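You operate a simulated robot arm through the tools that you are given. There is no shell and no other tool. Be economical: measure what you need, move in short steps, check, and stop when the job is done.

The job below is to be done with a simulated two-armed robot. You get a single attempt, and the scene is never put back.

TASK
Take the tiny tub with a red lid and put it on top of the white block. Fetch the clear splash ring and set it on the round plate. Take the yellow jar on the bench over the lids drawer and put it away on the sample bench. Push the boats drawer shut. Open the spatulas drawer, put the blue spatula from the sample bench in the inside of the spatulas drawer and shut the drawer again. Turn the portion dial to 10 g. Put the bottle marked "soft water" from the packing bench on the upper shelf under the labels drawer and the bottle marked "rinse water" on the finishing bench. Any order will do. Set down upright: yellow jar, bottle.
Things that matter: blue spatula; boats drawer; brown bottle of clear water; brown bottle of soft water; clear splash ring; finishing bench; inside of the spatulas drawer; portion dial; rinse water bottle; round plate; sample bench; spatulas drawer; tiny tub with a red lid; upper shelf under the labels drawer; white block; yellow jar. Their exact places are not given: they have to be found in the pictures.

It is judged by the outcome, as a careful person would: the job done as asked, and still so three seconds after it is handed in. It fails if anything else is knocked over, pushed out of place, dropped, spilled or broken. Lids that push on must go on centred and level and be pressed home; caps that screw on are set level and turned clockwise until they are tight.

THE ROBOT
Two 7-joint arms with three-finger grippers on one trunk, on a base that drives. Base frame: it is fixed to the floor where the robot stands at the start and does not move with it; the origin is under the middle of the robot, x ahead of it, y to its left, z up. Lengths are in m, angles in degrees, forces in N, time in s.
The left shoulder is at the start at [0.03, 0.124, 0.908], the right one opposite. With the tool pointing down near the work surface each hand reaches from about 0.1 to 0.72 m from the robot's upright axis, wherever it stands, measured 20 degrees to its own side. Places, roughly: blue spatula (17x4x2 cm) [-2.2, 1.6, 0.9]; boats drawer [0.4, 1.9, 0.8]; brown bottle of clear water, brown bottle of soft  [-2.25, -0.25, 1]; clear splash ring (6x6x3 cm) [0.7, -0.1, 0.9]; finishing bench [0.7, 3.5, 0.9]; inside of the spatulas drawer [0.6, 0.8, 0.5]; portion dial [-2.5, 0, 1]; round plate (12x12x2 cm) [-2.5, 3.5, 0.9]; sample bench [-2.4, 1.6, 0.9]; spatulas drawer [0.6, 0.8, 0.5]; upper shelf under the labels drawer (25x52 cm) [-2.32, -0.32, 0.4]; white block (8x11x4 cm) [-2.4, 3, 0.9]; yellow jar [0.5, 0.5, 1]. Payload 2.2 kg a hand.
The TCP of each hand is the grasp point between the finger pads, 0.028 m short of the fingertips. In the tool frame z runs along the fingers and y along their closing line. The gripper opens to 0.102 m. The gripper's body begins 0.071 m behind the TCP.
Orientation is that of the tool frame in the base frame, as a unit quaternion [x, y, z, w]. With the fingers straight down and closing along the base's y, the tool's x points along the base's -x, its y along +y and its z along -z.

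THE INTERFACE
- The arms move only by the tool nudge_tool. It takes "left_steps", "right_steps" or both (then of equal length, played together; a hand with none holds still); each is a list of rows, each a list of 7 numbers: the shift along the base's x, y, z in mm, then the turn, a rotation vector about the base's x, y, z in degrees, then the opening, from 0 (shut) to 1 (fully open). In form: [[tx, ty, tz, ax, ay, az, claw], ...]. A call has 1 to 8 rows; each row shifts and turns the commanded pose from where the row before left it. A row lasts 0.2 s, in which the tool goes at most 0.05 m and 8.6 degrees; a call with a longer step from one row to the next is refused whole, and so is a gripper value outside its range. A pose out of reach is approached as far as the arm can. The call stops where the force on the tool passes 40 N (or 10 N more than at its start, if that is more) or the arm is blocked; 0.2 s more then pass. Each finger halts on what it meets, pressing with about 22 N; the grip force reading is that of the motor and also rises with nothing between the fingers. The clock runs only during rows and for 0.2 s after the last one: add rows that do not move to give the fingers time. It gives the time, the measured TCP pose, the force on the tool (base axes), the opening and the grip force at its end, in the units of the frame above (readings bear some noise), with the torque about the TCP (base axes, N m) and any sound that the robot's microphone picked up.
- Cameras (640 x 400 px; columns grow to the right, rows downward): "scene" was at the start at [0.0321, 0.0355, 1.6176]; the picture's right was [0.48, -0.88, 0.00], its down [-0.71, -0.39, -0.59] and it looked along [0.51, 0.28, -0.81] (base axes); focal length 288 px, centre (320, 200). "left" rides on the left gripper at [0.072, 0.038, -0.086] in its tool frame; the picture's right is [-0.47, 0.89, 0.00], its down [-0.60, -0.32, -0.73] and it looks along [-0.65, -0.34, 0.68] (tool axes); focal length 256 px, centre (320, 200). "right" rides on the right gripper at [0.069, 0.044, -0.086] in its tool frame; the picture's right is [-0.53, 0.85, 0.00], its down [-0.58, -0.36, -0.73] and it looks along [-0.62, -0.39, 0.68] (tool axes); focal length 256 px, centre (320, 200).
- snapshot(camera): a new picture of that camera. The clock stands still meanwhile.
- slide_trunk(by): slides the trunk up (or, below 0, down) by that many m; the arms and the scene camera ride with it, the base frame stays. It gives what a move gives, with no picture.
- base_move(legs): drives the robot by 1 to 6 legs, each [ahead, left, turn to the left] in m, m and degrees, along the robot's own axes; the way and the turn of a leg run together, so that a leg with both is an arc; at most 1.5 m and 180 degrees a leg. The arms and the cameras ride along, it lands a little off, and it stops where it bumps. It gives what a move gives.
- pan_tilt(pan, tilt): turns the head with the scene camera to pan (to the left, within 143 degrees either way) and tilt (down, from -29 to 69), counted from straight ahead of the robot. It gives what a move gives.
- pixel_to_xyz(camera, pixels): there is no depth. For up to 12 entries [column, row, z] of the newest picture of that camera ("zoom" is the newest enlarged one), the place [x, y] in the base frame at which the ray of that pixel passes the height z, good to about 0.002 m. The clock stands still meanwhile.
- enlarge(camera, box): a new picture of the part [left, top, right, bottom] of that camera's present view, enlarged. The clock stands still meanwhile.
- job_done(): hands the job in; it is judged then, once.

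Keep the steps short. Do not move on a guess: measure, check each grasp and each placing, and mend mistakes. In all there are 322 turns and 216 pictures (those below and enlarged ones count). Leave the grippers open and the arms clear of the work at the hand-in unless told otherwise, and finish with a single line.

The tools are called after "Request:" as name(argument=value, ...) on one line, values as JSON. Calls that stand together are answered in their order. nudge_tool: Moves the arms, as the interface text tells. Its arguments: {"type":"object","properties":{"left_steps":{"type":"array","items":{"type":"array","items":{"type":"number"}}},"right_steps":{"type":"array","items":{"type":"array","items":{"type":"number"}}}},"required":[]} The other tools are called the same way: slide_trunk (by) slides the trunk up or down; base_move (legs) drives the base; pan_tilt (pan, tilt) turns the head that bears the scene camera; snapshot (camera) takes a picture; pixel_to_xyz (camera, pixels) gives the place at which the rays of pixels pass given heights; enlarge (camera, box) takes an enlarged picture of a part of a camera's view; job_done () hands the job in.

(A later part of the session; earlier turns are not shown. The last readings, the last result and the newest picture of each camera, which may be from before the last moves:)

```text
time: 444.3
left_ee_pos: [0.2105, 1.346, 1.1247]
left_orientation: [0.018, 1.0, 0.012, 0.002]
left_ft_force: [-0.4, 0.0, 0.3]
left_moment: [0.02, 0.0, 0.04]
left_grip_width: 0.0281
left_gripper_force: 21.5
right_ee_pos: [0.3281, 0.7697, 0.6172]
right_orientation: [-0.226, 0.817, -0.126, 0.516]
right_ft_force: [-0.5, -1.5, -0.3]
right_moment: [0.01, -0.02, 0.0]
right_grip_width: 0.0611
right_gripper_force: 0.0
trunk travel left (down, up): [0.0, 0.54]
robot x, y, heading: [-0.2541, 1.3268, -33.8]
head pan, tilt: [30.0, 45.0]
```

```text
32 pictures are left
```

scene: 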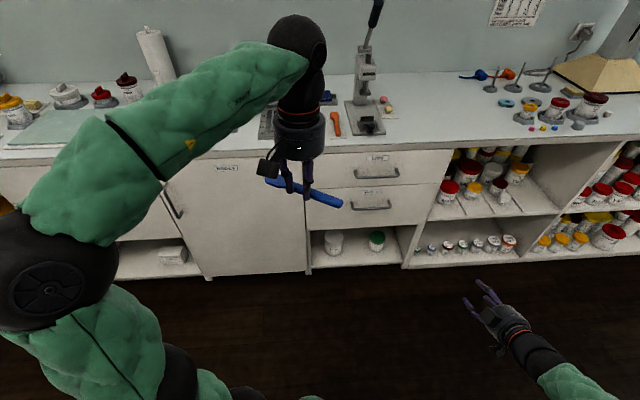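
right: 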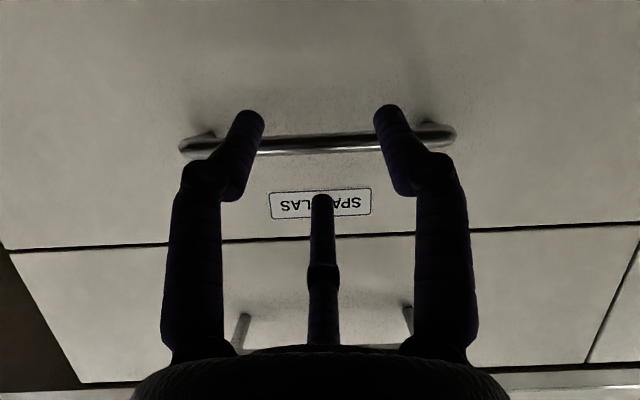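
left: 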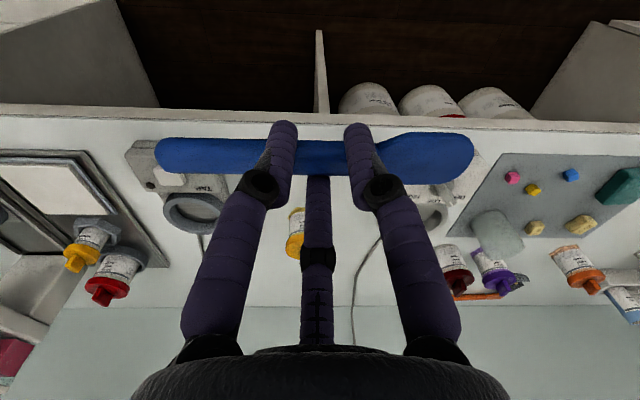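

The bar lies on the hand's axis. I advance 25 mm more and close.

Request:
nudge_tool(right_steps=[[13, 0, -6, 0, 0, 0, 0.6], [10, 0, -5, 0, 0, 0, 0.6], [0, 0, 0, 0, 0, 0, 0.4], [0, 0, 0, 0, 0, 0, 0.2], [0, 0, 0, 0, 0, 0, 0], [0, 0, 0, 0, 0, 0, 0], [0, 0, 0, 0, 0, 0, 0]])

Request:
snapshot(camera="right")

```text
time: 445.9
left_ee_pos: [0.2108, 1.3467, 1.1246]
left_orientation: [0.017, 1.0, 0.012, 0.002]
left_ft_force: [-0.2, -0.6, -1.3]
left_moment: [0.0, -0.01, 0.03]
left_grip_width: 0.0279
left_gripper_force: 22.0
right_ee_pos: [0.35, 0.7701, 0.6079]
right_orientation: [-0.226, 0.816, -0.127, 0.516]
right_ft_force: [1.2, 2.1, 9.4]
right_moment: [-0.04, -0.15, 0.28]
right_grip_width: 0.0195
right_gripper_force: 43.9
trunk travel left (down, up): [0.0, 0.54]
robot x, y, heading: [-0.2504, 1.3296, -33.5]
head pan, tilt: [30.0, 45.0]
```

```text
31 pictures are left
```

right: 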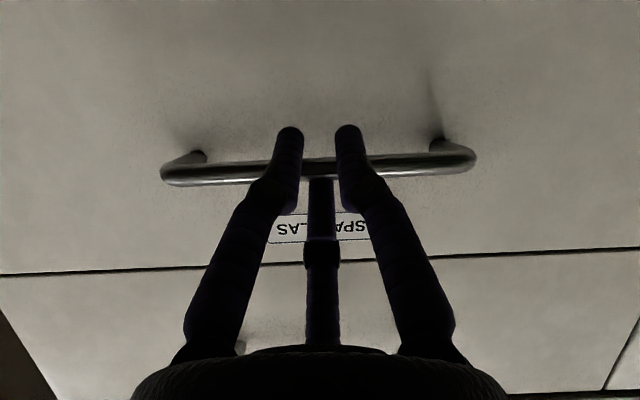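

The bar is gripped. I pull the drawer open by driving straight back (−x) in two parts.

Request:
base_move(legs=[[-0.1, -0.067, 0]])

Request:
base_move(legs=[[-0.116, -0.078, 0]])

Request:
snapshot(camera="scene")

```text
time: 447.1
left_ee_pos: [0.0877, 1.3472, 1.1269]
left_orientation: [0.018, 1.0, 0.011, 0.002]
left_ft_force: [-0.5, 0.4, -0.5]
left_moment: [-0.01, 0.01, -0.01]
left_grip_width: 0.028
left_gripper_force: 21.6
right_ee_pos: [0.2288, 0.7712, 0.606]
right_orientation: [-0.225, 0.816, -0.128, 0.516]
right_ft_force: [-1.2, 8.0, 15.1]
right_moment: [-0.1, -0.31, 0.25]
right_grip_width: 0.0195
right_gripper_force: 44.1
trunk travel left (down, up): [0.0, 0.54]
robot x, y, heading: [-0.3686, 1.326, -33.7]
head pan, tilt: [30.0, 45.0]
```

```text
time: 448.4
left_ee_pos: [-0.0512, 1.3465, 1.126]
left_orientation: [0.019, 1.0, 0.012, 0.002]
left_ft_force: [0.6, -0.7, 0.2]
left_moment: [-0.03, 0.0, 0.0]
left_grip_width: 0.0281
left_gripper_force: 21.9
right_ee_pos: [0.0893, 0.7712, 0.6074]
right_orientation: [-0.227, 0.816, -0.127, 0.516]
right_ft_force: [-0.5, 0.3, 9.5]
right_moment: [-0.02, -0.15, 0.33]
right_grip_width: 0.0193
right_gripper_force: 44.1
trunk travel left (down, up): [0.0, 0.54]
robot x, y, heading: [-0.5127, 1.3258, -33.9]
head pan, tilt: [30.0, 45.0]
```

```text
30 pictures are left
```

scene: 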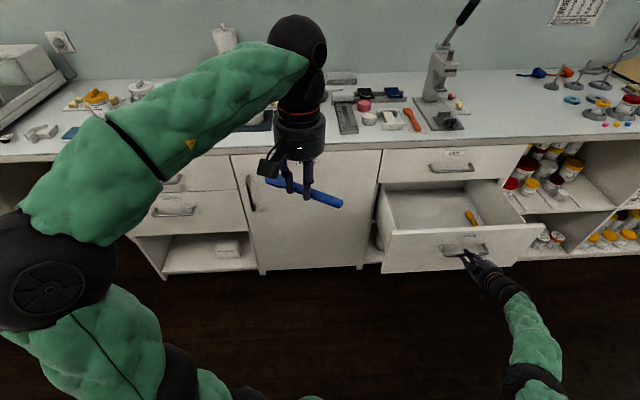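

The drawer is open about 0.26 m; an orange spatula lies inside on the right. I release the handle and draw the right hand back.

Request:
nudge_tool(right_steps=[[0, 0, 0, 0, 0, 0, 0.3], [0, 0, 0, 0, 0, 0, 0.6], [0, 0, 0, 0, 0, 0, 0.65], [-18, 0, 9, 0, 0, 0, 0.65], [-27, 0, 13, 0, 0, 0, 0.65], [-27, 0, 13, 0, 0, 0, 0.65], [0, 0, 40, 0, 0, 0, 0.65], [0, 0, 40, 0, 0, 0, 0.65]])

Request:
base_move(legs=[[-0.12, -0.08, 0]])

Request:
base_move(legs=[[0, 0, 34]])

Request:
pan_tilt(pan=-10, tilt=50)

Request:
snapshot(camera="scene")

```text
time: 450.2
left_ee_pos: [-0.0513, 1.3471, 1.1239]
left_orientation: [0.018, 1.0, 0.011, 0.002]
left_ft_force: [-0.5, 0.2, 0.6]
left_moment: [-0.05, -0.02, -0.01]
left_grip_width: 0.0281
left_gripper_force: 22.1
right_ee_pos: [0.0178, 0.7721, 0.7196]
right_orientation: [-0.226, 0.817, -0.125, 0.516]
right_ft_force: [0.6, 1.4, -0.3]
right_moment: [0.01, -0.06, 0.0]
right_grip_width: 0.0665
right_gripper_force: 0.0
trunk travel left (down, up): [0.0, 0.54]
robot x, y, heading: [-0.5108, 1.3243, -33.6]
head pan, tilt: [30.0, 45.0]
```

```text
time: 451.6
left_ee_pos: [-0.1956, 1.3466, 1.1237]
left_orientation: [0.018, 1.0, 0.013, 0.001]
left_ft_force: [0.5, -0.3, 0.9]
left_moment: [0.0, -0.02, 0.0]
left_grip_width: 0.028
left_gripper_force: 22.2
right_ee_pos: [-0.1254, 0.7704, 0.7203]
right_orientation: [-0.227, 0.816, -0.126, 0.517]
right_ft_force: [0.2, -0.4, -0.7]
right_moment: [-0.03, -0.04, 0.02]
right_grip_width: 0.0664
right_gripper_force: 0.0
trunk travel left (down, up): [0.0, 0.54]
robot x, y, heading: [-0.6584, 1.324, -33.7]
head pan, tilt: [30.0, 45.0]
```

```text
time: 453.6
left_ee_pos: [-0.2841, 1.5981, 1.1253]
left_orientation: [-0.273, 0.962, 0.012, -0.002]
left_ft_force: [0.4, -0.3, 0.2]
left_moment: [-0.03, 0.0, 0.02]
left_grip_width: 0.0281
left_gripper_force: 22.3
right_ee_pos: [0.0934, 1.1576, 0.7213]
right_orientation: [-0.453, 0.716, 0.029, 0.531]
right_ft_force: [0.4, 0.2, 0.8]
right_moment: [0.0, 0.03, 0.0]
right_grip_width: 0.0661
right_gripper_force: 0.0
trunk travel left (down, up): [0.0, 0.54]
robot x, y, heading: [-0.6603, 1.3224, 0.1]
head pan, tilt: [30.0, 45.0]
```

```text
time: 454.7
left_ee_pos: [-0.2838, 1.598, 1.1236]
left_orientation: [-0.272, 0.962, 0.013, -0.001]
left_ft_force: [-0.1, 0.9, -0.3]
left_moment: [-0.02, -0.01, 0.02]
left_grip_width: 0.0281
left_gripper_force: 21.7
right_ee_pos: [0.0922, 1.1566, 0.7199]
right_orientation: [-0.453, 0.716, 0.029, 0.531]
right_ft_force: [0.5, -0.9, -0.4]
right_moment: [-0.03, 0.01, -0.02]
right_grip_width: 0.0663
right_gripper_force: 0.2
trunk travel left (down, up): [0.0, 0.54]
robot x, y, heading: [-0.6538, 1.3234, 0.2]
head pan, tilt: [-10.0, 50.0]
```

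```text
29 pictures are left
```

scene: 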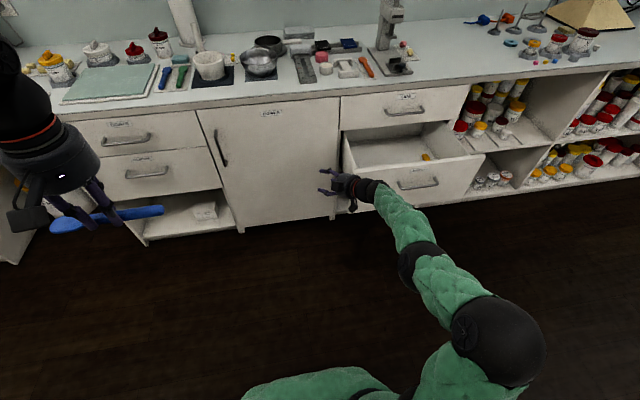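

I restore the right hand to vertical, raised and pulled in, and back off before shifting sideways.

Request:
nudge_tool(right_steps=[[-25, 0, 25, -4.63, 6.65, 0, 1], [-25, 0, 30, -4.63, 6.65, 0, 1], [-25, 0, 30, -4.63, 6.65, 0, 1], [-25, 0, 35, -4.63, 6.65, 0, 1], [-25, 0, 35, -4.63, 6.65, 0, 1], [-25, 0, 35, -4.63, 6.65, 0, 1], [-25, 0, 35, -4.63, 6.65, 0, 1], [-25, 0, 35, -4.63, 6.65, 0, 1]])

Request:
slide_trunk(by=0.1)

Request:
base_move(legs=[[0, -0.68, 0], [0.25, 0, 0]])

Request:
nudge_tool(left_steps=[[40, -10, 0, 0, 0, 4, 0], [40, -10, 0, 0, 0, 4, 0], [40, -10, 0, 0, 0, 4, 0], [40, -10, 0, 0, 0, 4, 0], [0, 0, 0, 0, 0, 0, 0]])

Request:
pan_tilt(pan=5, tilt=55)

Request:
snapshot(camera="scene")

```text
time: 456.5
left_ee_pos: [-0.2835, 1.598, 1.1248]
left_orientation: [-0.272, 0.962, 0.013, -0.002]
left_ft_force: [-1.2, 0.6, -1.1]
left_moment: [0.0, -0.04, 0.01]
left_grip_width: 0.0281
left_gripper_force: 22.3
right_ee_pos: [-0.1073, 1.1556, 0.983]
right_orientation: [-0.533, 0.846, 0.003, -0.007]
right_ft_force: [0.6, -0.3, -0.2]
right_moment: [0.02, 0.03, 0.03]
right_grip_width: 0.102
right_gripper_force: 0.1
trunk travel left (down, up): [0.0, 0.54]
robot x, y, heading: [-0.658, 1.3233, -0.1]
head pan, tilt: [-10.0, 50.0]
```

```text
time: 457.8
left_ee_pos: [-0.2842, 1.5982, 1.2245]
left_orientation: [-0.273, 0.962, 0.013, -0.002]
left_ft_force: [0.9, 2.1, -0.6]
left_moment: [-0.02, -0.01, 0.0]
left_grip_width: 0.0279
left_gripper_force: 21.6
right_ee_pos: [-0.1065, 1.1546, 1.0823]
right_orientation: [-0.534, 0.846, 0.005, -0.006]
right_ft_force: [-0.3, 0.5, 0.2]
right_moment: [-0.01, 0.0, 0.01]
right_grip_width: 0.1018
right_gripper_force: 0.0
trunk travel left (down, up): [-0.1, 0.44]
robot x, y, heading: [-0.6566, 1.3237, 0.3]
head pan, tilt: [-10.0, 50.0]
```

```text
time: 463.0
left_ee_pos: [-0.036, 0.9069, 1.2236]
left_orientation: [-0.267, 0.963, 0.012, -0.002]
left_ft_force: [-0.3, 0.8, -0.2]
left_moment: [0.03, 0.03, 0.03]
left_grip_width: 0.0283
left_gripper_force: 22.0
right_ee_pos: [0.1372, 0.4618, 1.0806]
right_orientation: [-0.527, 0.85, 0.005, -0.006]
right_ft_force: [0.8, -0.6, -0.4]
right_moment: [0.02, 0.02, -0.01]
right_grip_width: 0.1021
right_gripper_force: 0.1
trunk travel left (down, up): [-0.1, 0.44]
robot x, y, heading: [-0.4123, 0.6416, -0.5]
head pan, tilt: [-10.0, 50.0]
```

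```text
time: 464.2
left_ee_pos: [0.1217, 0.8675, 1.2259]
left_orientation: [-0.4, 0.916, 0.012, -0.004]
left_ft_force: [-0.2, 0.6, -0.1]
left_moment: [-0.02, -0.04, -0.01]
left_grip_width: 0.0279
left_gripper_force: 22.2
right_ee_pos: [0.1349, 0.4613, 1.0821]
right_orientation: [-0.528, 0.849, 0.004, -0.006]
right_ft_force: [-0.2, 1.8, 0.1]
right_moment: [0.02, 0.0, 0.0]
right_grip_width: 0.1022
right_gripper_force: 0.1
trunk travel left (down, up): [-0.1, 0.44]
robot x, y, heading: [-0.4082, 0.6365, -0.2]
head pan, tilt: [-10.0, 50.0]
```

```text
time: 464.9
left_ee_pos: [0.1221, 0.8674, 1.2249]
left_orientation: [-0.4, 0.917, 0.012, -0.003]
left_ft_force: [-0.3, 0.1, 0.2]
left_moment: [0.01, 0.0, 0.02]
left_grip_width: 0.0284
left_gripper_force: 22.0
right_ee_pos: [0.1351, 0.4628, 1.0828]
right_orientation: [-0.528, 0.849, 0.004, -0.006]
right_ft_force: [-0.8, -0.2, 0.2]
right_moment: [0.0, 0.01, 0.0]
right_grip_width: 0.1019
right_gripper_force: 0.0
trunk travel left (down, up): [-0.1, 0.44]
robot x, y, heading: [-0.4128, 0.6394, -0.5]
head pan, tilt: [5.0, 55.0]
```

```text
28 pictures are left
```

scene: 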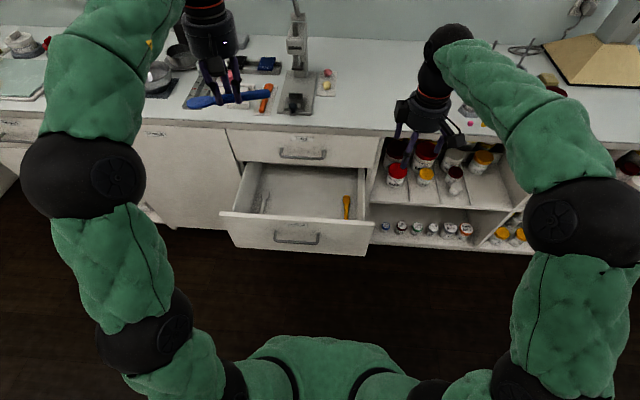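

The open drawer has a grey spatula at left (262,200) and an orange one at right (347,207); free in the middle. I measure.

Request:
pixel_to_xyz(camera="scene", pixels=[[347, 196, 0.56], [348, 219, 0.56], [266, 186, 0.56], [260, 212, 0.56], [305, 200, 0.56], [300, 222, 0.68], [220, 212, 0.68], [375, 222, 0.68], [305, 168, 0.68], [302, 155, 0.75], [305, 190, 0.56]])

Request:
enlarge(camera="scene", box=[210, 130, 390, 260])

```text
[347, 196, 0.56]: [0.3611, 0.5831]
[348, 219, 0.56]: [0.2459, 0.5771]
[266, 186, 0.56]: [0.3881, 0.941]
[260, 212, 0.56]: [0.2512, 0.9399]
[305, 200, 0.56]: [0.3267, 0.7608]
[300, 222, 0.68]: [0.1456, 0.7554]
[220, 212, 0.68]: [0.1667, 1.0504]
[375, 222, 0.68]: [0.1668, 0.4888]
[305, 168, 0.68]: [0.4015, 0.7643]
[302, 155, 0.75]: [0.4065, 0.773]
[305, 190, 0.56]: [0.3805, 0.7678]
```

```text
3.08 times, centred on (300, 195) of scene
```

zoom: 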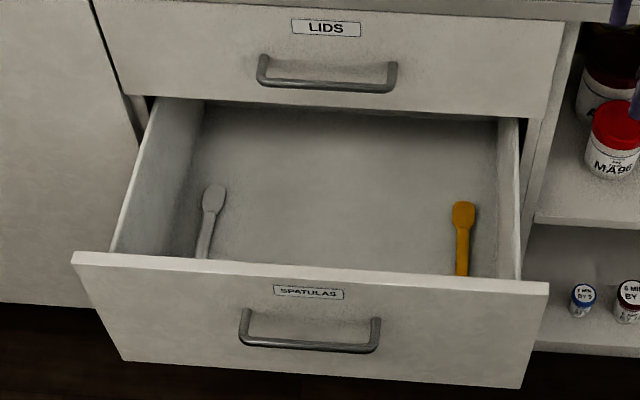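

The middle of the drawer is free (y 0.6–0.92). I bring the spatula over [0.27,0.76] and lower it in front of the bench edge.

Request:
nudge_tool(left_steps=[[37, -27, 0, 0, 0, 0, 0], [37, -27, 0, 0, 0, 0, 0], [37, -27, 0, 0, 0, 0, 0], [37, -26, 0, 0, 0, 0, 0], [0, 0, -45, 0, 0, -4, 0], [0, 0, -45, 0, 0, -4, 0], [0, 0, -45, 0, 0, -4, 0], [0, 0, -45, 0, 0, -4, 0]])

Request:
slide_trunk(by=-0.1)

Request:
nudge_tool(left_steps=[[0, 0, -45, 0, 0, 0, 0], [0, 0, -45, 0, 0, 0, 0], [0, 0, -45, 0, 0, 0, 0], [0, 0, -45, 0, 0, 0, 0], [0, 0, 0, 0, 0, 0, 0]])

Request:
snapshot(camera="left")

Request:
snapshot(camera="scene")

```text
time: 466.8
left_ee_pos: [0.2209, 0.7629, 1.0053]
left_orientation: [-0.267, 0.964, 0.012, -0.002]
left_ft_force: [-0.1, -0.6, -0.5]
left_moment: [-0.01, 0.03, 0.0]
left_grip_width: 0.0282
left_gripper_force: 21.9
left hand out of reach, approached as far as the arm can: row 2, 3, 4
right_ee_pos: [0.1362, 0.4619, 1.0812]
right_orientation: [-0.528, 0.849, 0.004, -0.007]
right_ft_force: [0.2, 0.2, -0.1]
right_moment: [0.05, -0.04, 0.0]
right_grip_width: 0.1017
right_gripper_force: 0.0
trunk travel left (down, up): [-0.1, 0.44]
robot x, y, heading: [-0.4091, 0.6373, -0.6]
head pan, tilt: [5.0, 55.0]
```

```text
time: 468.1
left_ee_pos: [0.2214, 0.7626, 0.906]
left_orientation: [-0.268, 0.963, 0.012, -0.001]
left_ft_force: [-0.2, -0.5, -0.5]
left_moment: [0.01, 0.01, -0.02]
left_grip_width: 0.028
left_gripper_force: 22.0
right_ee_pos: [0.1365, 0.4619, 0.9829]
right_orientation: [-0.529, 0.849, 0.004, -0.006]
right_ft_force: [-0.3, -0.3, 0.3]
right_moment: [0.0, -0.01, 0.01]
right_grip_width: 0.1022
right_gripper_force: 0.0
trunk travel left (down, up): [0.0, 0.54]
robot x, y, heading: [-0.4136, 0.6373, -0.6]
head pan, tilt: [5.0, 55.0]
```

```text
time: 469.3
left_ee_pos: [0.2197, 0.7631, 0.7261]
left_orientation: [-0.269, 0.963, 0.013, -0.002]
left_ft_force: [-0.3, 0.4, -0.5]
left_moment: [0.0, 0.0, -0.01]
left_grip_width: 0.028
left_gripper_force: 22.0
right_ee_pos: [0.1362, 0.4619, 0.9824]
right_orientation: [-0.528, 0.849, 0.004, -0.006]
right_ft_force: [0.2, 0.0, -0.1]
right_moment: [-0.03, -0.05, -0.01]
right_grip_width: 0.1021
right_gripper_force: 0.0
trunk travel left (down, up): [0.0, 0.54]
robot x, y, heading: [-0.41, 0.6383, -0.1]
head pan, tilt: [5.0, 55.0]
```

```text
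26 pictures are left
```

left: 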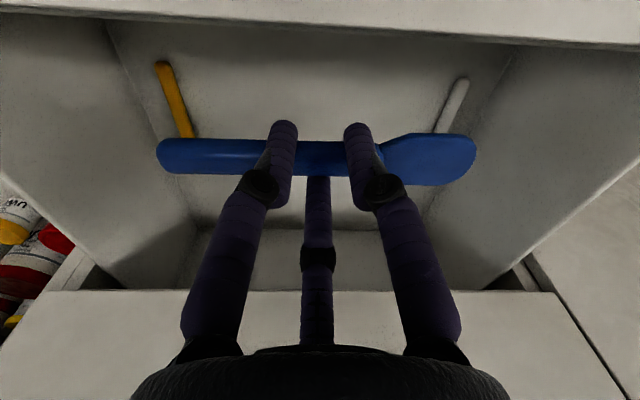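

```text
25 pictures are left
```

scene: 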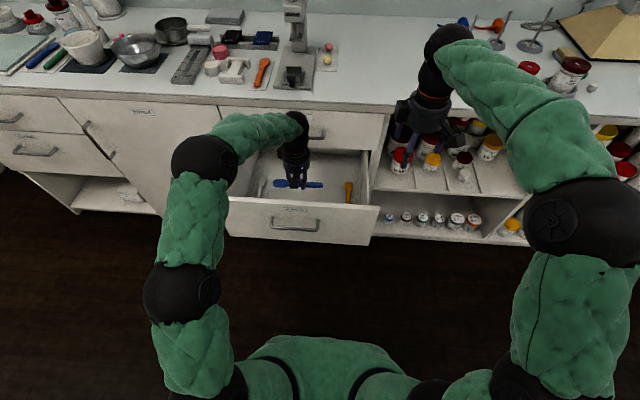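

The spatula is above the drawer. I shift +40 mm inward and go down.

Request:
nudge_tool(left_steps=[[20, 0, 0, 0, 0, 0, 0], [20, 0, -20, 0, 0, 0, 0], [0, 0, -40, 0, 0, 0, 0], [0, 0, -30, 0, 0, 0, 0], [0, 0, -15, 0, 0, 0, 0], [0, 0, 0, 0, 0, 0, 0]])

Request:
snapshot(camera="left")

```text
time: 470.7
left_ee_pos: [0.2611, 0.7633, 0.6207]
left_orientation: [-0.267, 0.963, 0.012, -0.002]
left_ft_force: [-0.8, -0.2, -0.6]
left_moment: [0.01, 0.0, -0.01]
left_grip_width: 0.028
left_gripper_force: 22.3
right_ee_pos: [0.1358, 0.4624, 0.9823]
right_orientation: [-0.528, 0.849, 0.004, -0.007]
right_ft_force: [-0.9, -0.2, -1.0]
right_moment: [0.0, -0.02, -0.02]
right_grip_width: 0.1022
right_gripper_force: 0.1
trunk travel left (down, up): [0.0, 0.54]
robot x, y, heading: [-0.4121, 0.6384, -0.5]
head pan, tilt: [5.0, 55.0]
```

```text
24 pictures are left
```

left: 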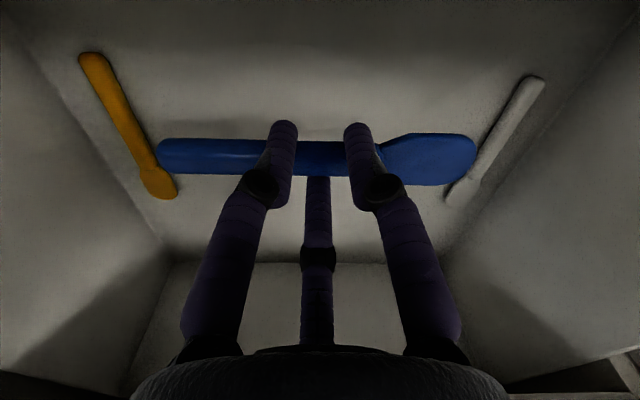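

It fits between the two. I lower until contact.

Request:
nudge_tool(left_steps=[[0, 0, -8, 0, 0, 0, 0], [0, 0, -8, 0, 0, 0, 0], [0, 0, -6, 0, 0, 0, 0], [0, 0, -5, 0, 0, 0, 0], [0, 0, 0, 0, 0, 0, 0]])

```text
time: 471.9
left_ee_pos: [0.2611, 0.7622, 0.5924]
left_orientation: [-0.268, 0.963, 0.013, -0.002]
left_ft_force: [0.2, 0.2, -0.7]
left_moment: [0.01, 0.0, -0.01]
left_grip_width: 0.0281
left_gripper_force: 21.8
right_ee_pos: [0.1353, 0.462, 0.9816]
right_orientation: [-0.529, 0.849, 0.006, -0.006]
right_ft_force: [0.1, -0.2, 0.1]
right_moment: [0.0, -0.01, 0.02]
right_grip_width: 0.1018
right_gripper_force: 0.1
trunk travel left (down, up): [0.0, 0.54]
robot x, y, heading: [-0.4138, 0.6359, -0.4]
head pan, tilt: [5.0, 55.0]
```

Request:
nudge_tool(left_steps=[[0, 0, -5, 0, 0, 0, 0], [0, 0, -5, 0, 0, 0, 0], [0, 0, -5, 0, 0, 0, 0], [0, 0, -5, 0, 0, 0, 0], [0, 0, 0, 0, 0, 0, 0]])

Request:
snapshot(camera="left")

```text
time: 473.1
left_ee_pos: [0.2611, 0.7621, 0.5738]
left_orientation: [-0.268, 0.963, 0.013, -0.002]
left_ft_force: [0.2, 0.1, -0.7]
left_moment: [0.0, 0.02, 0.0]
left_grip_width: 0.0279
left_gripper_force: 22.3
right_ee_pos: [0.1357, 0.4612, 0.9836]
right_orientation: [-0.529, 0.849, 0.005, -0.006]
right_ft_force: [-0.1, 0.0, -0.6]
right_moment: [-0.01, 0.04, 0.01]
right_grip_width: 0.102
right_gripper_force: 0.1
trunk travel left (down, up): [0.0, 0.54]
robot x, y, heading: [-0.4076, 0.6376, -0.5]
head pan, tilt: [5.0, 55.0]
```

```text
23 pictures are left
```

left: 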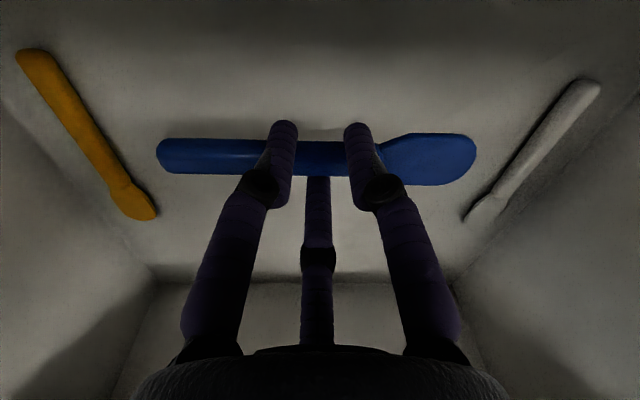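

Still clear of the others; a bit more to go.

Request:
nudge_tool(left_steps=[[0, 0, -5, 0, 0, 0, 0], [0, 0, -5, 0, 0, 0, 0], [0, 0, -4, 0, 0, 0, 0], [0, 0, -3, 0, 0, 0, 0], [0, 0, 0, 0, 0, 0, 0]])

```text
time: 474.3
left_ee_pos: [0.2604, 0.7622, 0.556]
left_orientation: [-0.268, 0.963, 0.012, -0.001]
left_ft_force: [1.1, -0.2, -0.2]
left_moment: [0.0, -0.02, 0.02]
left_grip_width: 0.0279
left_gripper_force: 21.6
right_ee_pos: [0.1359, 0.4604, 0.9815]
right_orientation: [-0.529, 0.849, 0.005, -0.006]
right_ft_force: [-0.8, 0.1, 0.0]
right_moment: [0.03, -0.01, 0.0]
right_grip_width: 0.102
right_gripper_force: 0.1
trunk travel left (down, up): [0.0, 0.54]
robot x, y, heading: [-0.4115, 0.6324, -0.4]
head pan, tilt: [5.0, 55.0]
```

Request:
nudge_tool(left_steps=[[0, 0, -5, 0, 0, 0, 0], [0, 0, -5, 0, 0, 0, 0], [0, 0, -4, 0, 0, 0, 0], [0, 0, -3, 0, 0, 0, 0], [0, 0, 0, 0, 0, 0, 0]])

Request:
snapshot(camera="scene")

```text
time: 475.5
left_ee_pos: [0.2618, 0.7621, 0.5385]
left_orientation: [-0.268, 0.963, 0.012, -0.002]
left_ft_force: [-0.6, 0.1, -0.4]
left_moment: [0.03, 0.01, 0.0]
left_grip_width: 0.0284
left_gripper_force: 22.5
right_ee_pos: [0.1348, 0.462, 0.9827]
right_orientation: [-0.529, 0.849, 0.005, -0.005]
right_ft_force: [-0.6, -0.4, -0.5]
right_moment: [0.01, 0.03, -0.03]
right_grip_width: 0.1016
right_gripper_force: 0.1
trunk travel left (down, up): [0.0, 0.54]
robot x, y, heading: [-0.4134, 0.6387, -0.9]
head pan, tilt: [5.0, 55.0]
```

```text
22 pictures are left
```

scene: 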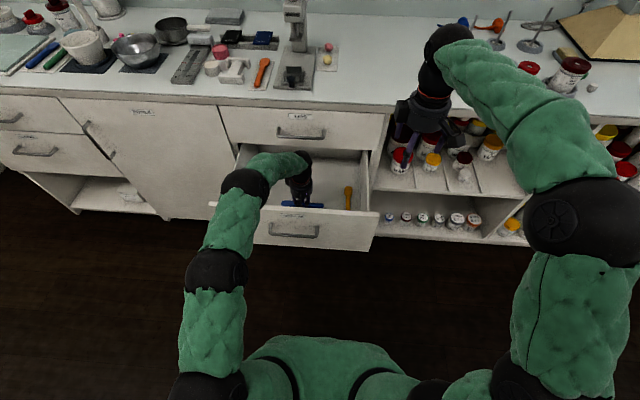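

Request:
nudge_tool(left_steps=[[0, 0, -3, 0, 0, 0, 0], [0, 0, -3, 0, 0, 0, 0], [0, 0, -3, 0, 0, 0, 0], [0, 0, 0, 0, 0, 0, 0]])

Request:
snapshot(camera="left")

```text
time: 476.5
left_ee_pos: [0.2612, 0.7635, 0.53]
left_orientation: [-0.269, 0.963, 0.012, -0.002]
left_ft_force: [-0.1, -0.1, -1.3]
left_moment: [0.01, -0.01, -0.01]
left_grip_width: 0.0279
left_gripper_force: 21.4
right_ee_pos: [0.1355, 0.4628, 0.9819]
right_orientation: [-0.529, 0.849, 0.005, -0.006]
right_ft_force: [0.1, 0.6, 0.4]
right_moment: [-0.01, 0.0, -0.01]
right_grip_width: 0.1019
right_gripper_force: 0.2
trunk travel left (down, up): [0.0, 0.54]
robot x, y, heading: [-0.41, 0.6365, -0.4]
head pan, tilt: [5.0, 55.0]
```

```text
21 pictures are left
```

left: 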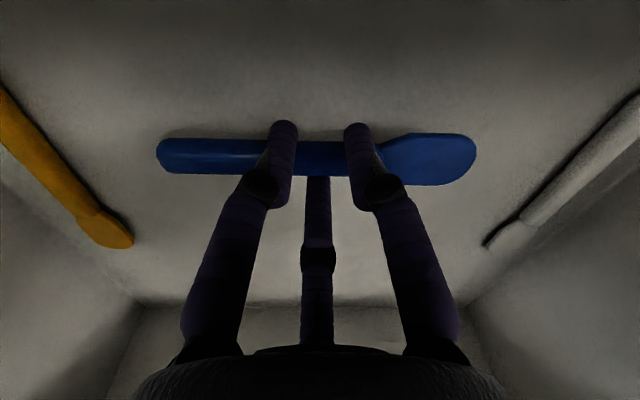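

The shadow shows it is almost down.

Request:
nudge_tool(left_steps=[[0, 0, -3, 0, 0, 0, 0], [0, 0, -3, 0, 0, 0, 0], [0, 0, -2, 0, 0, 0, 0], [0, 0, -2, 0, 0, 0, 0], [0, 0, 0, 0, 0, 0, 0]])

```text
time: 477.7
left_ee_pos: [0.26, 0.7626, 0.5196]
left_orientation: [-0.268, 0.963, 0.013, -0.001]
left_ft_force: [0.2, -0.5, 0.7]
left_moment: [-0.02, -0.02, -0.02]
left_grip_width: 0.0281
left_gripper_force: 21.8
right_ee_pos: [0.1353, 0.461, 0.9822]
right_orientation: [-0.528, 0.849, 0.004, -0.006]
right_ft_force: [0.2, 0.0, 0.7]
right_moment: [0.0, -0.01, 0.01]
right_grip_width: 0.1022
right_gripper_force: 0.1
trunk travel left (down, up): [0.0, 0.54]
robot x, y, heading: [-0.4077, 0.6382, -0.4]
head pan, tilt: [5.0, 55.0]
```

Request:
nudge_tool(left_steps=[[0, 0, -3, 0, 0, 0, 0], [0, 0, -3, 0, 0, 0, 0], [0, 0, -2, 0, 0, 0, 0], [0, 0, -2, 0, 0, 0, 0], [0, 0, 0, 0, 0, 0, 0]])

```text
time: 478.9
left_ee_pos: [0.2619, 0.7622, 0.5109]
left_orientation: [-0.268, 0.963, 0.013, -0.001]
left_ft_force: [-0.8, -0.1, -0.1]
left_moment: [0.0, -0.04, 0.01]
left_grip_width: 0.0281
left_gripper_force: 21.7
right_ee_pos: [0.1363, 0.4609, 0.9818]
right_orientation: [-0.528, 0.849, 0.005, -0.006]
right_ft_force: [-0.2, 0.2, 0.1]
right_moment: [0.0, 0.03, -0.03]
right_grip_width: 0.1021
right_gripper_force: 0.0
trunk travel left (down, up): [0.0, 0.54]
robot x, y, heading: [-0.4125, 0.6373, -0.6]
head pan, tilt: [5.0, 55.0]
```

Request:
nudge_tool(left_steps=[[0, 0, -3, 0, 0, 0, 0], [0, 0, -3, 0, 0, 0, 0], [0, 0, -3, 0, 0, 0, 0], [0, 0, -3, 0, 0, 0, 0], [0, 0, -3, 0, 0, 0, 0], [0, 0, 0, 0, 0, 0, 0]])

Request:
snapshot(camera="left")

```text
time: 480.3
left_ee_pos: [0.2624, 0.7618, 0.4999]
left_orientation: [-0.268, 0.963, 0.011, 0.002]
left_ft_force: [0.3, -2.8, 29.1]
left_moment: [-0.29, -0.18, -0.01]
left_grip_width: 0.0281
left_gripper_force: 21.7
right_ee_pos: [0.1334, 0.4611, 0.983]
right_orientation: [-0.528, 0.849, 0.005, -0.004]
right_ft_force: [0.1, 0.1, -0.1]
right_moment: [-0.03, 0.0, 0.0]
right_grip_width: 0.1018
right_gripper_force: 0.0
trunk travel left (down, up): [0.0, 0.54]
robot x, y, heading: [-0.4083, 0.6389, -0.5]
head pan, tilt: [5.0, 55.0]
```

```text
20 pictures are left
```

left: 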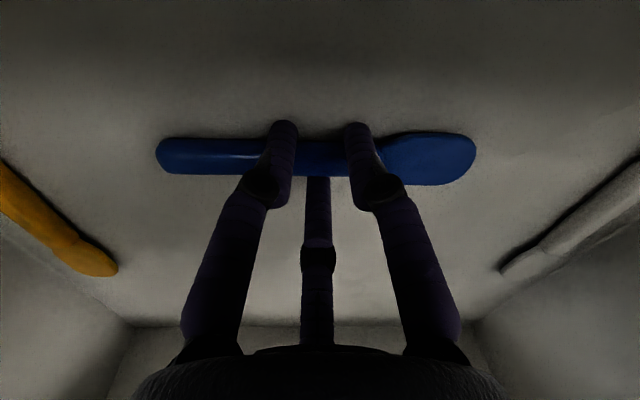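

Bottom reached (29 N). I ease 2 mm, open and rise out.

Request:
nudge_tool(left_steps=[[0, 0, 3, 0, 0, 0, 0.1], [0, 0, 0, 0, 0, 0, 0.5], [0, 0, 0, 0, 0, 0, 0.6], [0, 0, 30, 0, 0, 0, 0.6], [0, 0, 45, 0, 0, 0, 0.6], [0, 0, 45, 0, 0, 0, 0.6], [0, 0, 45, 0, 0, 0, 0.6], [0, 0, 45, 0, 0, 0, 0.6]])

Request:
nudge_tool(left_steps=[[-20, 0, 45, 0, 0, 0, 0.6], [-30, 0, 38, 0, 0, 0, 0.6], [-30, 0, 38, 0, 0, 0, 1], [-40, 0, 20, 0, 0, 0, 1], [-40, 0, 0, 0, 0, 0, 1]])

Request:
snapshot(camera="scene")

```text
time: 482.1
left_ee_pos: [0.2602, 0.7592, 0.7106]
left_orientation: [-0.268, 0.963, 0.011, -0.002]
left_ft_force: [-0.8, 0.5, -0.1]
left_moment: [-0.02, -0.03, 0.0]
left_grip_width: 0.0614
left_gripper_force: 0.0
right_ee_pos: [0.1358, 0.4613, 0.9818]
right_orientation: [-0.528, 0.849, 0.003, -0.005]
right_ft_force: [0.2, -1.1, 0.7]
right_moment: [0.03, -0.01, -0.02]
right_grip_width: 0.1021
right_gripper_force: 0.0
trunk travel left (down, up): [0.0, 0.54]
robot x, y, heading: [-0.4131, 0.6363, -0.4]
head pan, tilt: [5.0, 55.0]
```

```text
time: 483.3
left_ee_pos: [0.0995, 0.7635, 0.85]
left_orientation: [-0.268, 0.963, 0.012, -0.001]
left_ft_force: [-0.4, -0.2, 0.3]
left_moment: [0.01, 0.02, 0.0]
left_grip_width: 0.102
left_gripper_force: 0.0
right_ee_pos: [0.1359, 0.4609, 0.9821]
right_orientation: [-0.528, 0.849, 0.003, -0.006]
right_ft_force: [1.0, 0.2, 0.6]
right_moment: [-0.02, 0.0, 0.01]
right_grip_width: 0.102
right_gripper_force: 0.0
trunk travel left (down, up): [0.0, 0.54]
robot x, y, heading: [-0.412, 0.6403, -0.6]
head pan, tilt: [5.0, 55.0]
```

```text
19 pictures are left
```

scene: 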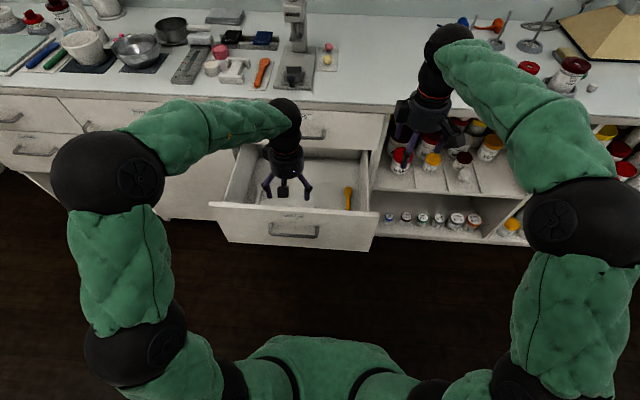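

The spatula is in the drawer. Now I shut it: the left hand goes down in front of the handle (one open jaw faces forward) and pushes it.

Request:
nudge_tool(left_steps=[[-45, 0, 0, 0, 0, 0, 1], [-45, 8, 0, 0, 0, 0, 1], [0, 0, -45, 0, 0, 0, 1], [0, 0, -45, 0, 0, 0, 1], [0, 0, -45, 0, 0, 0, 1], [0, 0, -45, 0, 0, 0, 1], [0, 0, -45, 0, 0, 0, 1], [0, 0, -7, 0, 0, 0, 1]])

Request:
snapshot(camera="scene")

```text
time: 485.1
left_ee_pos: [0.0123, 0.7714, 0.6204]
left_orientation: [-0.269, 0.963, 0.01, 0.001]
left_ft_force: [-0.7, 1.7, 16.2]
left_moment: [0.04, -0.9, 0.03]
left_grip_width: 0.103
left_gripper_force: 0.1
right_ee_pos: [0.1355, 0.4625, 0.9829]
right_orientation: [-0.529, 0.849, 0.004, -0.005]
right_ft_force: [-0.1, -0.3, -0.2]
right_moment: [-0.02, 0.02, 0.0]
right_grip_width: 0.102
right_gripper_force: 0.0
trunk travel left (down, up): [0.0, 0.54]
robot x, y, heading: [-0.412, 0.6367, -0.5]
head pan, tilt: [5.0, 55.0]
```

```text
18 pictures are left
```

scene: 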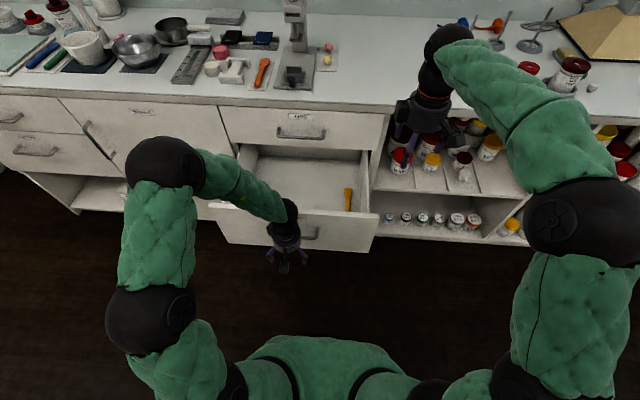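

16 N upward: the front jaw landed on the handle bar. I lift, move back 30 mm and come down again.

Request:
nudge_tool(left_steps=[[0, 0, 30, 0, 0, 0, 1], [-35, 0, 0, 0, 0, 0, 1], [0, 0, -32, 0, 0, 0, 1], [0, 0, 0, 0, 0, 0, 1]])

Request:
enlarge(camera="left", box=[0, 0, 640, 399])

```text
time: 486.1
left_ee_pos: [-0.0254, 0.7715, 0.6159]
left_orientation: [-0.268, 0.963, 0.012, -0.002]
left_ft_force: [0.4, -0.5, 0.1]
left_moment: [-0.01, 0.01, -0.02]
left_grip_width: 0.1021
left_gripper_force: 0.0
right_ee_pos: [0.1364, 0.4621, 0.9827]
right_orientation: [-0.528, 0.849, 0.006, -0.006]
right_ft_force: [1.2, -0.3, -0.7]
right_moment: [-0.01, -0.01, 0.03]
right_grip_width: 0.1021
right_gripper_force: 0.1
trunk travel left (down, up): [0.0, 0.54]
robot x, y, heading: [-0.4136, 0.6374, -0.5]
head pan, tilt: [5.0, 55.0]
```

```text
1.00 times, centred on (320, 200) of left (not enlarged: the box is as wide or as high as the picture)
```

zoom: 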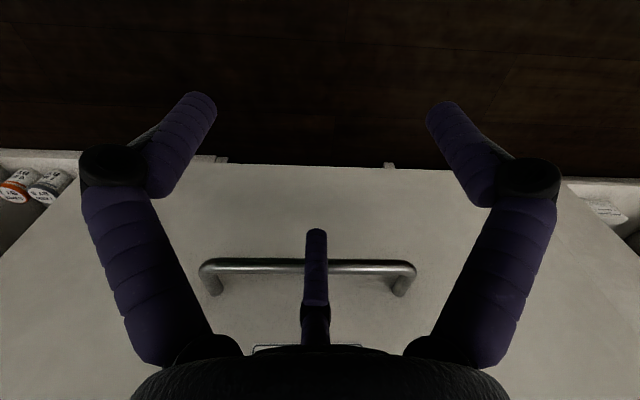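

The front jaw is before the bar, with its tip below it. I push forward.

Request:
nudge_tool(left_steps=[[20, 0, 0, 0, 0, 0, 1], [25, 0, 0, 0, 0, 0, 1], [25, 0, 0, 0, 0, 0, 1], [25, 0, 0, 0, 0, 0, 1], [25, 0, 0, 0, 0, 0, 1], [25, 0, 0, 0, 0, 0, 1], [25, 0, 0, 0, 0, 0, 1], [25, 0, 0, 0, 0, 0, 1]])

Request:
snapshot(camera="scene")

```text
time: 487.9
left_ee_pos: [0.1704, 0.7696, 0.6156]
left_orientation: [-0.268, 0.963, 0.013, -0.001]
left_ft_force: [-0.6, 1.4, 0.5]
left_moment: [0.01, -0.01, 0.0]
left_grip_width: 0.1016
left_gripper_force: 0.0
right_ee_pos: [0.1362, 0.4613, 0.9821]
right_orientation: [-0.529, 0.849, 0.005, -0.006]
right_ft_force: [-0.3, 0.7, 0.0]
right_moment: [0.02, -0.02, 0.03]
right_grip_width: 0.1019
right_gripper_force: 0.0
trunk travel left (down, up): [0.0, 0.54]
robot x, y, heading: [-0.4119, 0.6368, -0.4]
head pan, tilt: [5.0, 55.0]
```

```text
16 pictures are left
```

scene: 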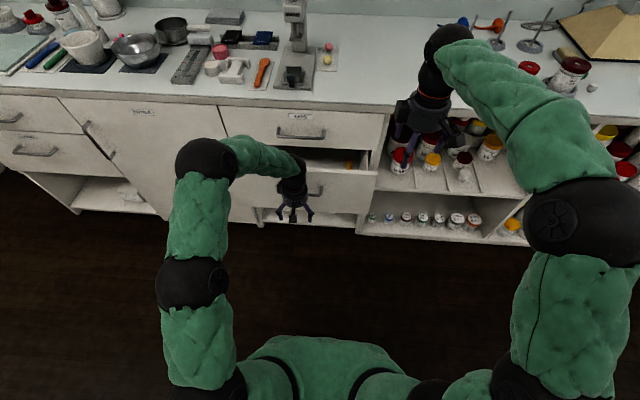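

The drawer slides in. I keep pushing in smaller steps.

Request:
nudge_tool(left_steps=[[25, 0, 0, 0, 0, 0, 1], [25, 0, 0, 0, 0, 0, 1], [20, 0, 0, 0, 0, 0, 1], [12, 0, 0, 0, 0, 0, 1], [8, 0, 0, 0, 0, 0, 1], [0, 0, 0, 0, 0, 0, 1]])

Request:
enlarge(camera="scene", box=[200, 90, 400, 240])

```text
time: 489.3
left_ee_pos: [0.2623, 0.7713, 0.6152]
left_orientation: [-0.268, 0.963, 0.013, -0.002]
left_ft_force: [0.4, 0.5, 0.0]
left_moment: [0.0, -0.02, 0.01]
left_grip_width: 0.1023
left_gripper_force: 0.0
right_ee_pos: [0.137, 0.4616, 0.9824]
right_orientation: [-0.528, 0.849, 0.005, -0.006]
right_ft_force: [0.0, 0.0, 0.9]
right_moment: [-0.01, 0.02, -0.01]
right_grip_width: 0.1023
right_gripper_force: 0.0
trunk travel left (down, up): [0.0, 0.54]
robot x, y, heading: [-0.4117, 0.6382, -0.3]
head pan, tilt: [5.0, 55.0]
```

```text
2.67 times, centred on (300, 165) of scene
```

zoom: 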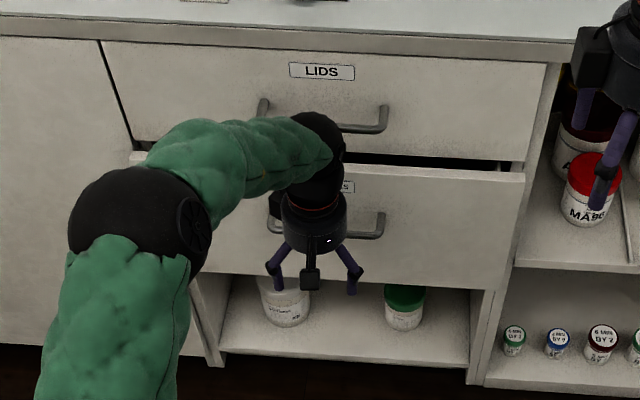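

About 2–3 cm left. I continue gently.

Request:
nudge_tool(left_steps=[[6, 0, 0, 0, 0, 0, 1], [6, 0, 0, 0, 0, 0, 1], [5, 0, 0, 0, 0, 0, 1], [4, 0, 0, 0, 0, 0, 1], [0, 0, 0, 0, 0, 0, 1]])

Request:
nudge_tool(left_steps=[[4, 0, 0, 0, 0, 0, 1], [3, 0, 0, 0, 0, 0, 1], [0, 0, 0, 0, 0, 0, 1]])

Request:
enlarge(camera="scene", box=[200, 90, 400, 240])

```text
time: 490.5
left_ee_pos: [0.282, 0.7704, 0.6154]
left_orientation: [-0.269, 0.963, 0.013, -0.001]
left_ft_force: [-0.8, 0.0, 0.2]
left_moment: [-0.01, 0.0, 0.03]
left_grip_width: 0.1021
left_gripper_force: 0.1
right_ee_pos: [0.1356, 0.4636, 0.9826]
right_orientation: [-0.528, 0.849, 0.004, -0.006]
right_ft_force: [0.1, -0.5, -1.2]
right_moment: [-0.02, 0.02, -0.01]
right_grip_width: 0.102
right_gripper_force: 0.1
trunk travel left (down, up): [0.0, 0.54]
robot x, y, heading: [-0.4143, 0.6369, -0.6]
head pan, tilt: [5.0, 55.0]
```

```text
time: 491.3
left_ee_pos: [0.2888, 0.7702, 0.6161]
left_orientation: [-0.268, 0.963, 0.012, -0.002]
left_ft_force: [-1.5, 0.1, -0.3]
left_moment: [0.03, 0.04, -0.02]
left_grip_width: 0.102
left_gripper_force: 0.0
right_ee_pos: [0.1372, 0.461, 0.9821]
right_orientation: [-0.529, 0.849, 0.004, -0.006]
right_ft_force: [-0.4, -0.2, -0.2]
right_moment: [-0.04, 0.01, -0.01]
right_grip_width: 0.102
right_gripper_force: 0.0
trunk travel left (down, up): [0.0, 0.54]
robot x, y, heading: [-0.4117, 0.6368, -0.6]
head pan, tilt: [5.0, 55.0]
```

```text
2.67 times, centred on (300, 165) of scene
```

zoom: 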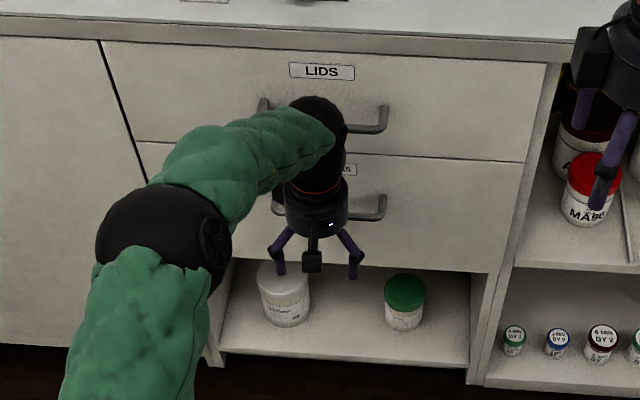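

Nearly flush. A last push until it stops.

Request:
nudge_tool(left_steps=[[3, 0, 0, 0, 0, 0, 1], [3, 0, 0, 0, 0, 0, 1], [2, 0, 0, 0, 0, 0, 1], [0, 0, 0, 0, 0, 0, 1]])

```text
time: 492.3
left_ee_pos: [0.2971, 0.7714, 0.6154]
left_orientation: [-0.268, 0.963, 0.012, -0.001]
left_ft_force: [0.5, 0.5, -0.1]
left_moment: [0.05, -0.01, 0.02]
left_grip_width: 0.1019
left_gripper_force: 0.0
right_ee_pos: [0.1361, 0.4617, 0.9825]
right_orientation: [-0.529, 0.849, 0.004, -0.006]
right_ft_force: [0.9, 0.5, 0.0]
right_moment: [-0.03, -0.02, 0.03]
right_grip_width: 0.1021
right_gripper_force: 0.2
trunk travel left (down, up): [0.0, 0.54]
robot x, y, heading: [-0.4112, 0.6334, -0.5]
head pan, tilt: [5.0, 55.0]
```

Request:
nudge_tool(left_steps=[[2, 0, 0, 0, 0, 0, 1], [2, 0, 0, 0, 0, 0, 1], [2, 0, 0, 0, 0, 0, 1], [0, 0, 0, 0, 0, 0, 1]])

Request:
enlarge(camera="scene", box=[200, 90, 400, 240])

```text
time: 493.3
left_ee_pos: [0.3028, 0.7711, 0.615]
left_orientation: [-0.268, 0.963, 0.012, -0.002]
left_ft_force: [-1.7, 0.6, -1.5]
left_moment: [0.02, 0.03, 0.01]
left_grip_width: 0.1014
left_gripper_force: 0.0
right_ee_pos: [0.1355, 0.4617, 0.9819]
right_orientation: [-0.528, 0.849, 0.005, -0.006]
right_ft_force: [0.2, 0.0, -0.5]
right_moment: [0.02, 0.0, -0.02]
right_grip_width: 0.1022
right_gripper_force: 0.1
trunk travel left (down, up): [0.0, 0.54]
robot x, y, heading: [-0.4126, 0.634, -0.6]
head pan, tilt: [5.0, 55.0]
```

```text
2.67 times, centred on (300, 165) of scene
```

zoom: 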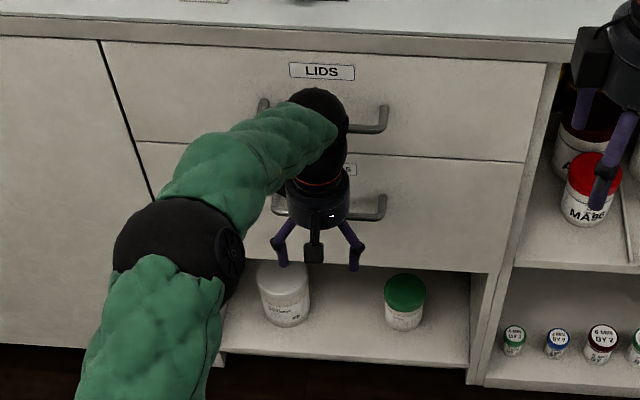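

It looks flush. I press a bit more to confirm the stop.

Request:
nudge_tool(left_steps=[[2, 0, 0, 0, 0, 0, 1], [2, 0, 0, 0, 0, 0, 1], [2, 0, 0, 0, 0, 0, 1], [0, 0, 0, 0, 0, 0, 1]])

```text
time: 494.3
left_ee_pos: [0.3079, 0.7712, 0.6158]
left_orientation: [-0.269, 0.963, 0.012, -0.002]
left_ft_force: [-2.6, 0.2, -0.8]
left_moment: [0.02, 0.04, 0.0]
left_grip_width: 0.1022
left_gripper_force: 0.1
right_ee_pos: [0.1351, 0.4616, 0.9821]
right_orientation: [-0.529, 0.849, 0.005, -0.006]
right_ft_force: [-0.2, -0.7, 0.0]
right_moment: [0.01, -0.03, -0.04]
right_grip_width: 0.102
right_gripper_force: 0.1
trunk travel left (down, up): [0.0, 0.54]
robot x, y, heading: [-0.4106, 0.64, -0.6]
head pan, tilt: [5.0, 55.0]
```

Request:
nudge_tool(left_steps=[[2, 0, 0, 0, 0, 0, 1], [2, 0, 0, 0, 0, 0, 1], [0, 0, 0, 0, 0, 0, 1]])

Request:
enlarge(camera="scene", box=[250, 100, 370, 190])

```text
time: 495.1
left_ee_pos: [0.312, 0.7713, 0.616]
left_orientation: [-0.268, 0.963, 0.013, -0.002]
left_ft_force: [-3.5, 0.5, 0.0]
left_moment: [0.03, 0.05, 0.04]
left_grip_width: 0.1013
left_gripper_force: 0.0
right_ee_pos: [0.1375, 0.4621, 0.9824]
right_orientation: [-0.528, 0.849, 0.005, -0.006]
right_ft_force: [-0.2, -0.5, 0.0]
right_moment: [0.02, 0.01, 0.0]
right_grip_width: 0.1021
right_gripper_force: 0.0
trunk travel left (down, up): [0.0, 0.54]
robot x, y, heading: [-0.4117, 0.637, -0.5]
head pan, tilt: [5.0, 55.0]
```

```text
4.44 times, centred on (310, 145) of scene
```

zoom: 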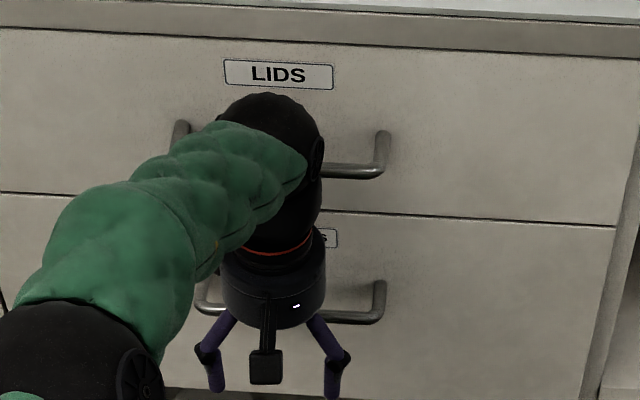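

The drawer face is flush with the lids drawer and its handle has not moved in the last pictures, so it is shut. I back off carefully and check without the arm.

Request:
nudge_tool(left_steps=[[-15, 0, 0, 0, 0, 0, 1], [-30, 0, 0, 0, 0, 0, 1], [-45, 0, 0, 0, 0, 0, 1], [-45, 0, 0, 0, 0, 0, 1], [-45, 0, 10, 0, 0, 0, 1], [-30, 20, 40, 0, 0, 0, 1], [0, 20, 45, 0, 0, 0, 1], [0, 20, 45, 0, 0, 0, 1]])

Request:
enlarge(camera="scene", box=[200, 90, 400, 240])

```text
refused: row 6 steps farther than a row can; nothing moved
```

```text
2.67 times, centred on (300, 165) of scene
```

zoom: 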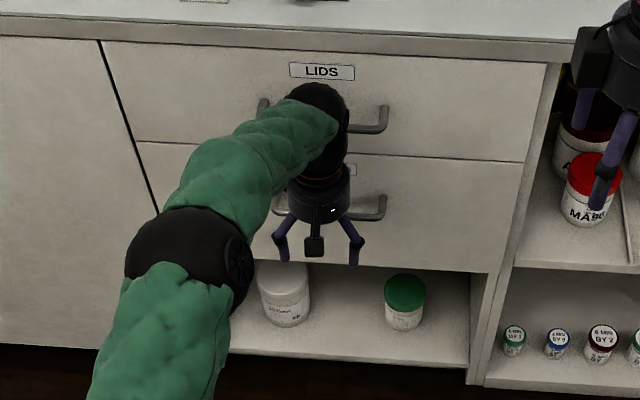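

Request:
nudge_tool(left_steps=[[-15, 0, 0, 0, 0, 0, 1], [-30, 0, 0, 0, 0, 0, 1], [-45, 0, 0, 0, 0, 0, 1], [-45, 0, 0, 0, 0, 0, 1], [-45, 0, 10, 0, 0, 0, 1], [-20, 20, 35, 0, 0, 0, 1], [0, 20, 44, 0, 0, 0, 1], [0, 20, 44, 0, 0, 0, 1]])

Request:
enlarge(camera="scene", box=[200, 90, 400, 240])

```text
time: 496.9
left_ee_pos: [0.1081, 0.8311, 0.7502]
left_orientation: [-0.268, 0.963, 0.013, -0.002]
left_ft_force: [-0.5, -0.7, 0.5]
left_moment: [0.0, -0.03, 0.0]
left_grip_width: 0.1022
left_gripper_force: 0.0
right_ee_pos: [0.1359, 0.4613, 0.9823]
right_orientation: [-0.527, 0.85, 0.004, -0.006]
right_ft_force: [0.3, 0.2, -0.6]
right_moment: [0.0, -0.01, -0.03]
right_grip_width: 0.1023
right_gripper_force: 0.0
trunk travel left (down, up): [0.0, 0.54]
robot x, y, heading: [-0.4107, 0.6392, -0.5]
head pan, tilt: [5.0, 55.0]
```

```text
2.67 times, centred on (300, 165) of scene
```

zoom: 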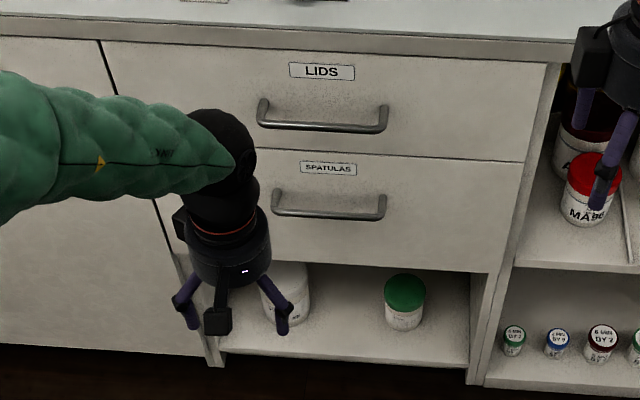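

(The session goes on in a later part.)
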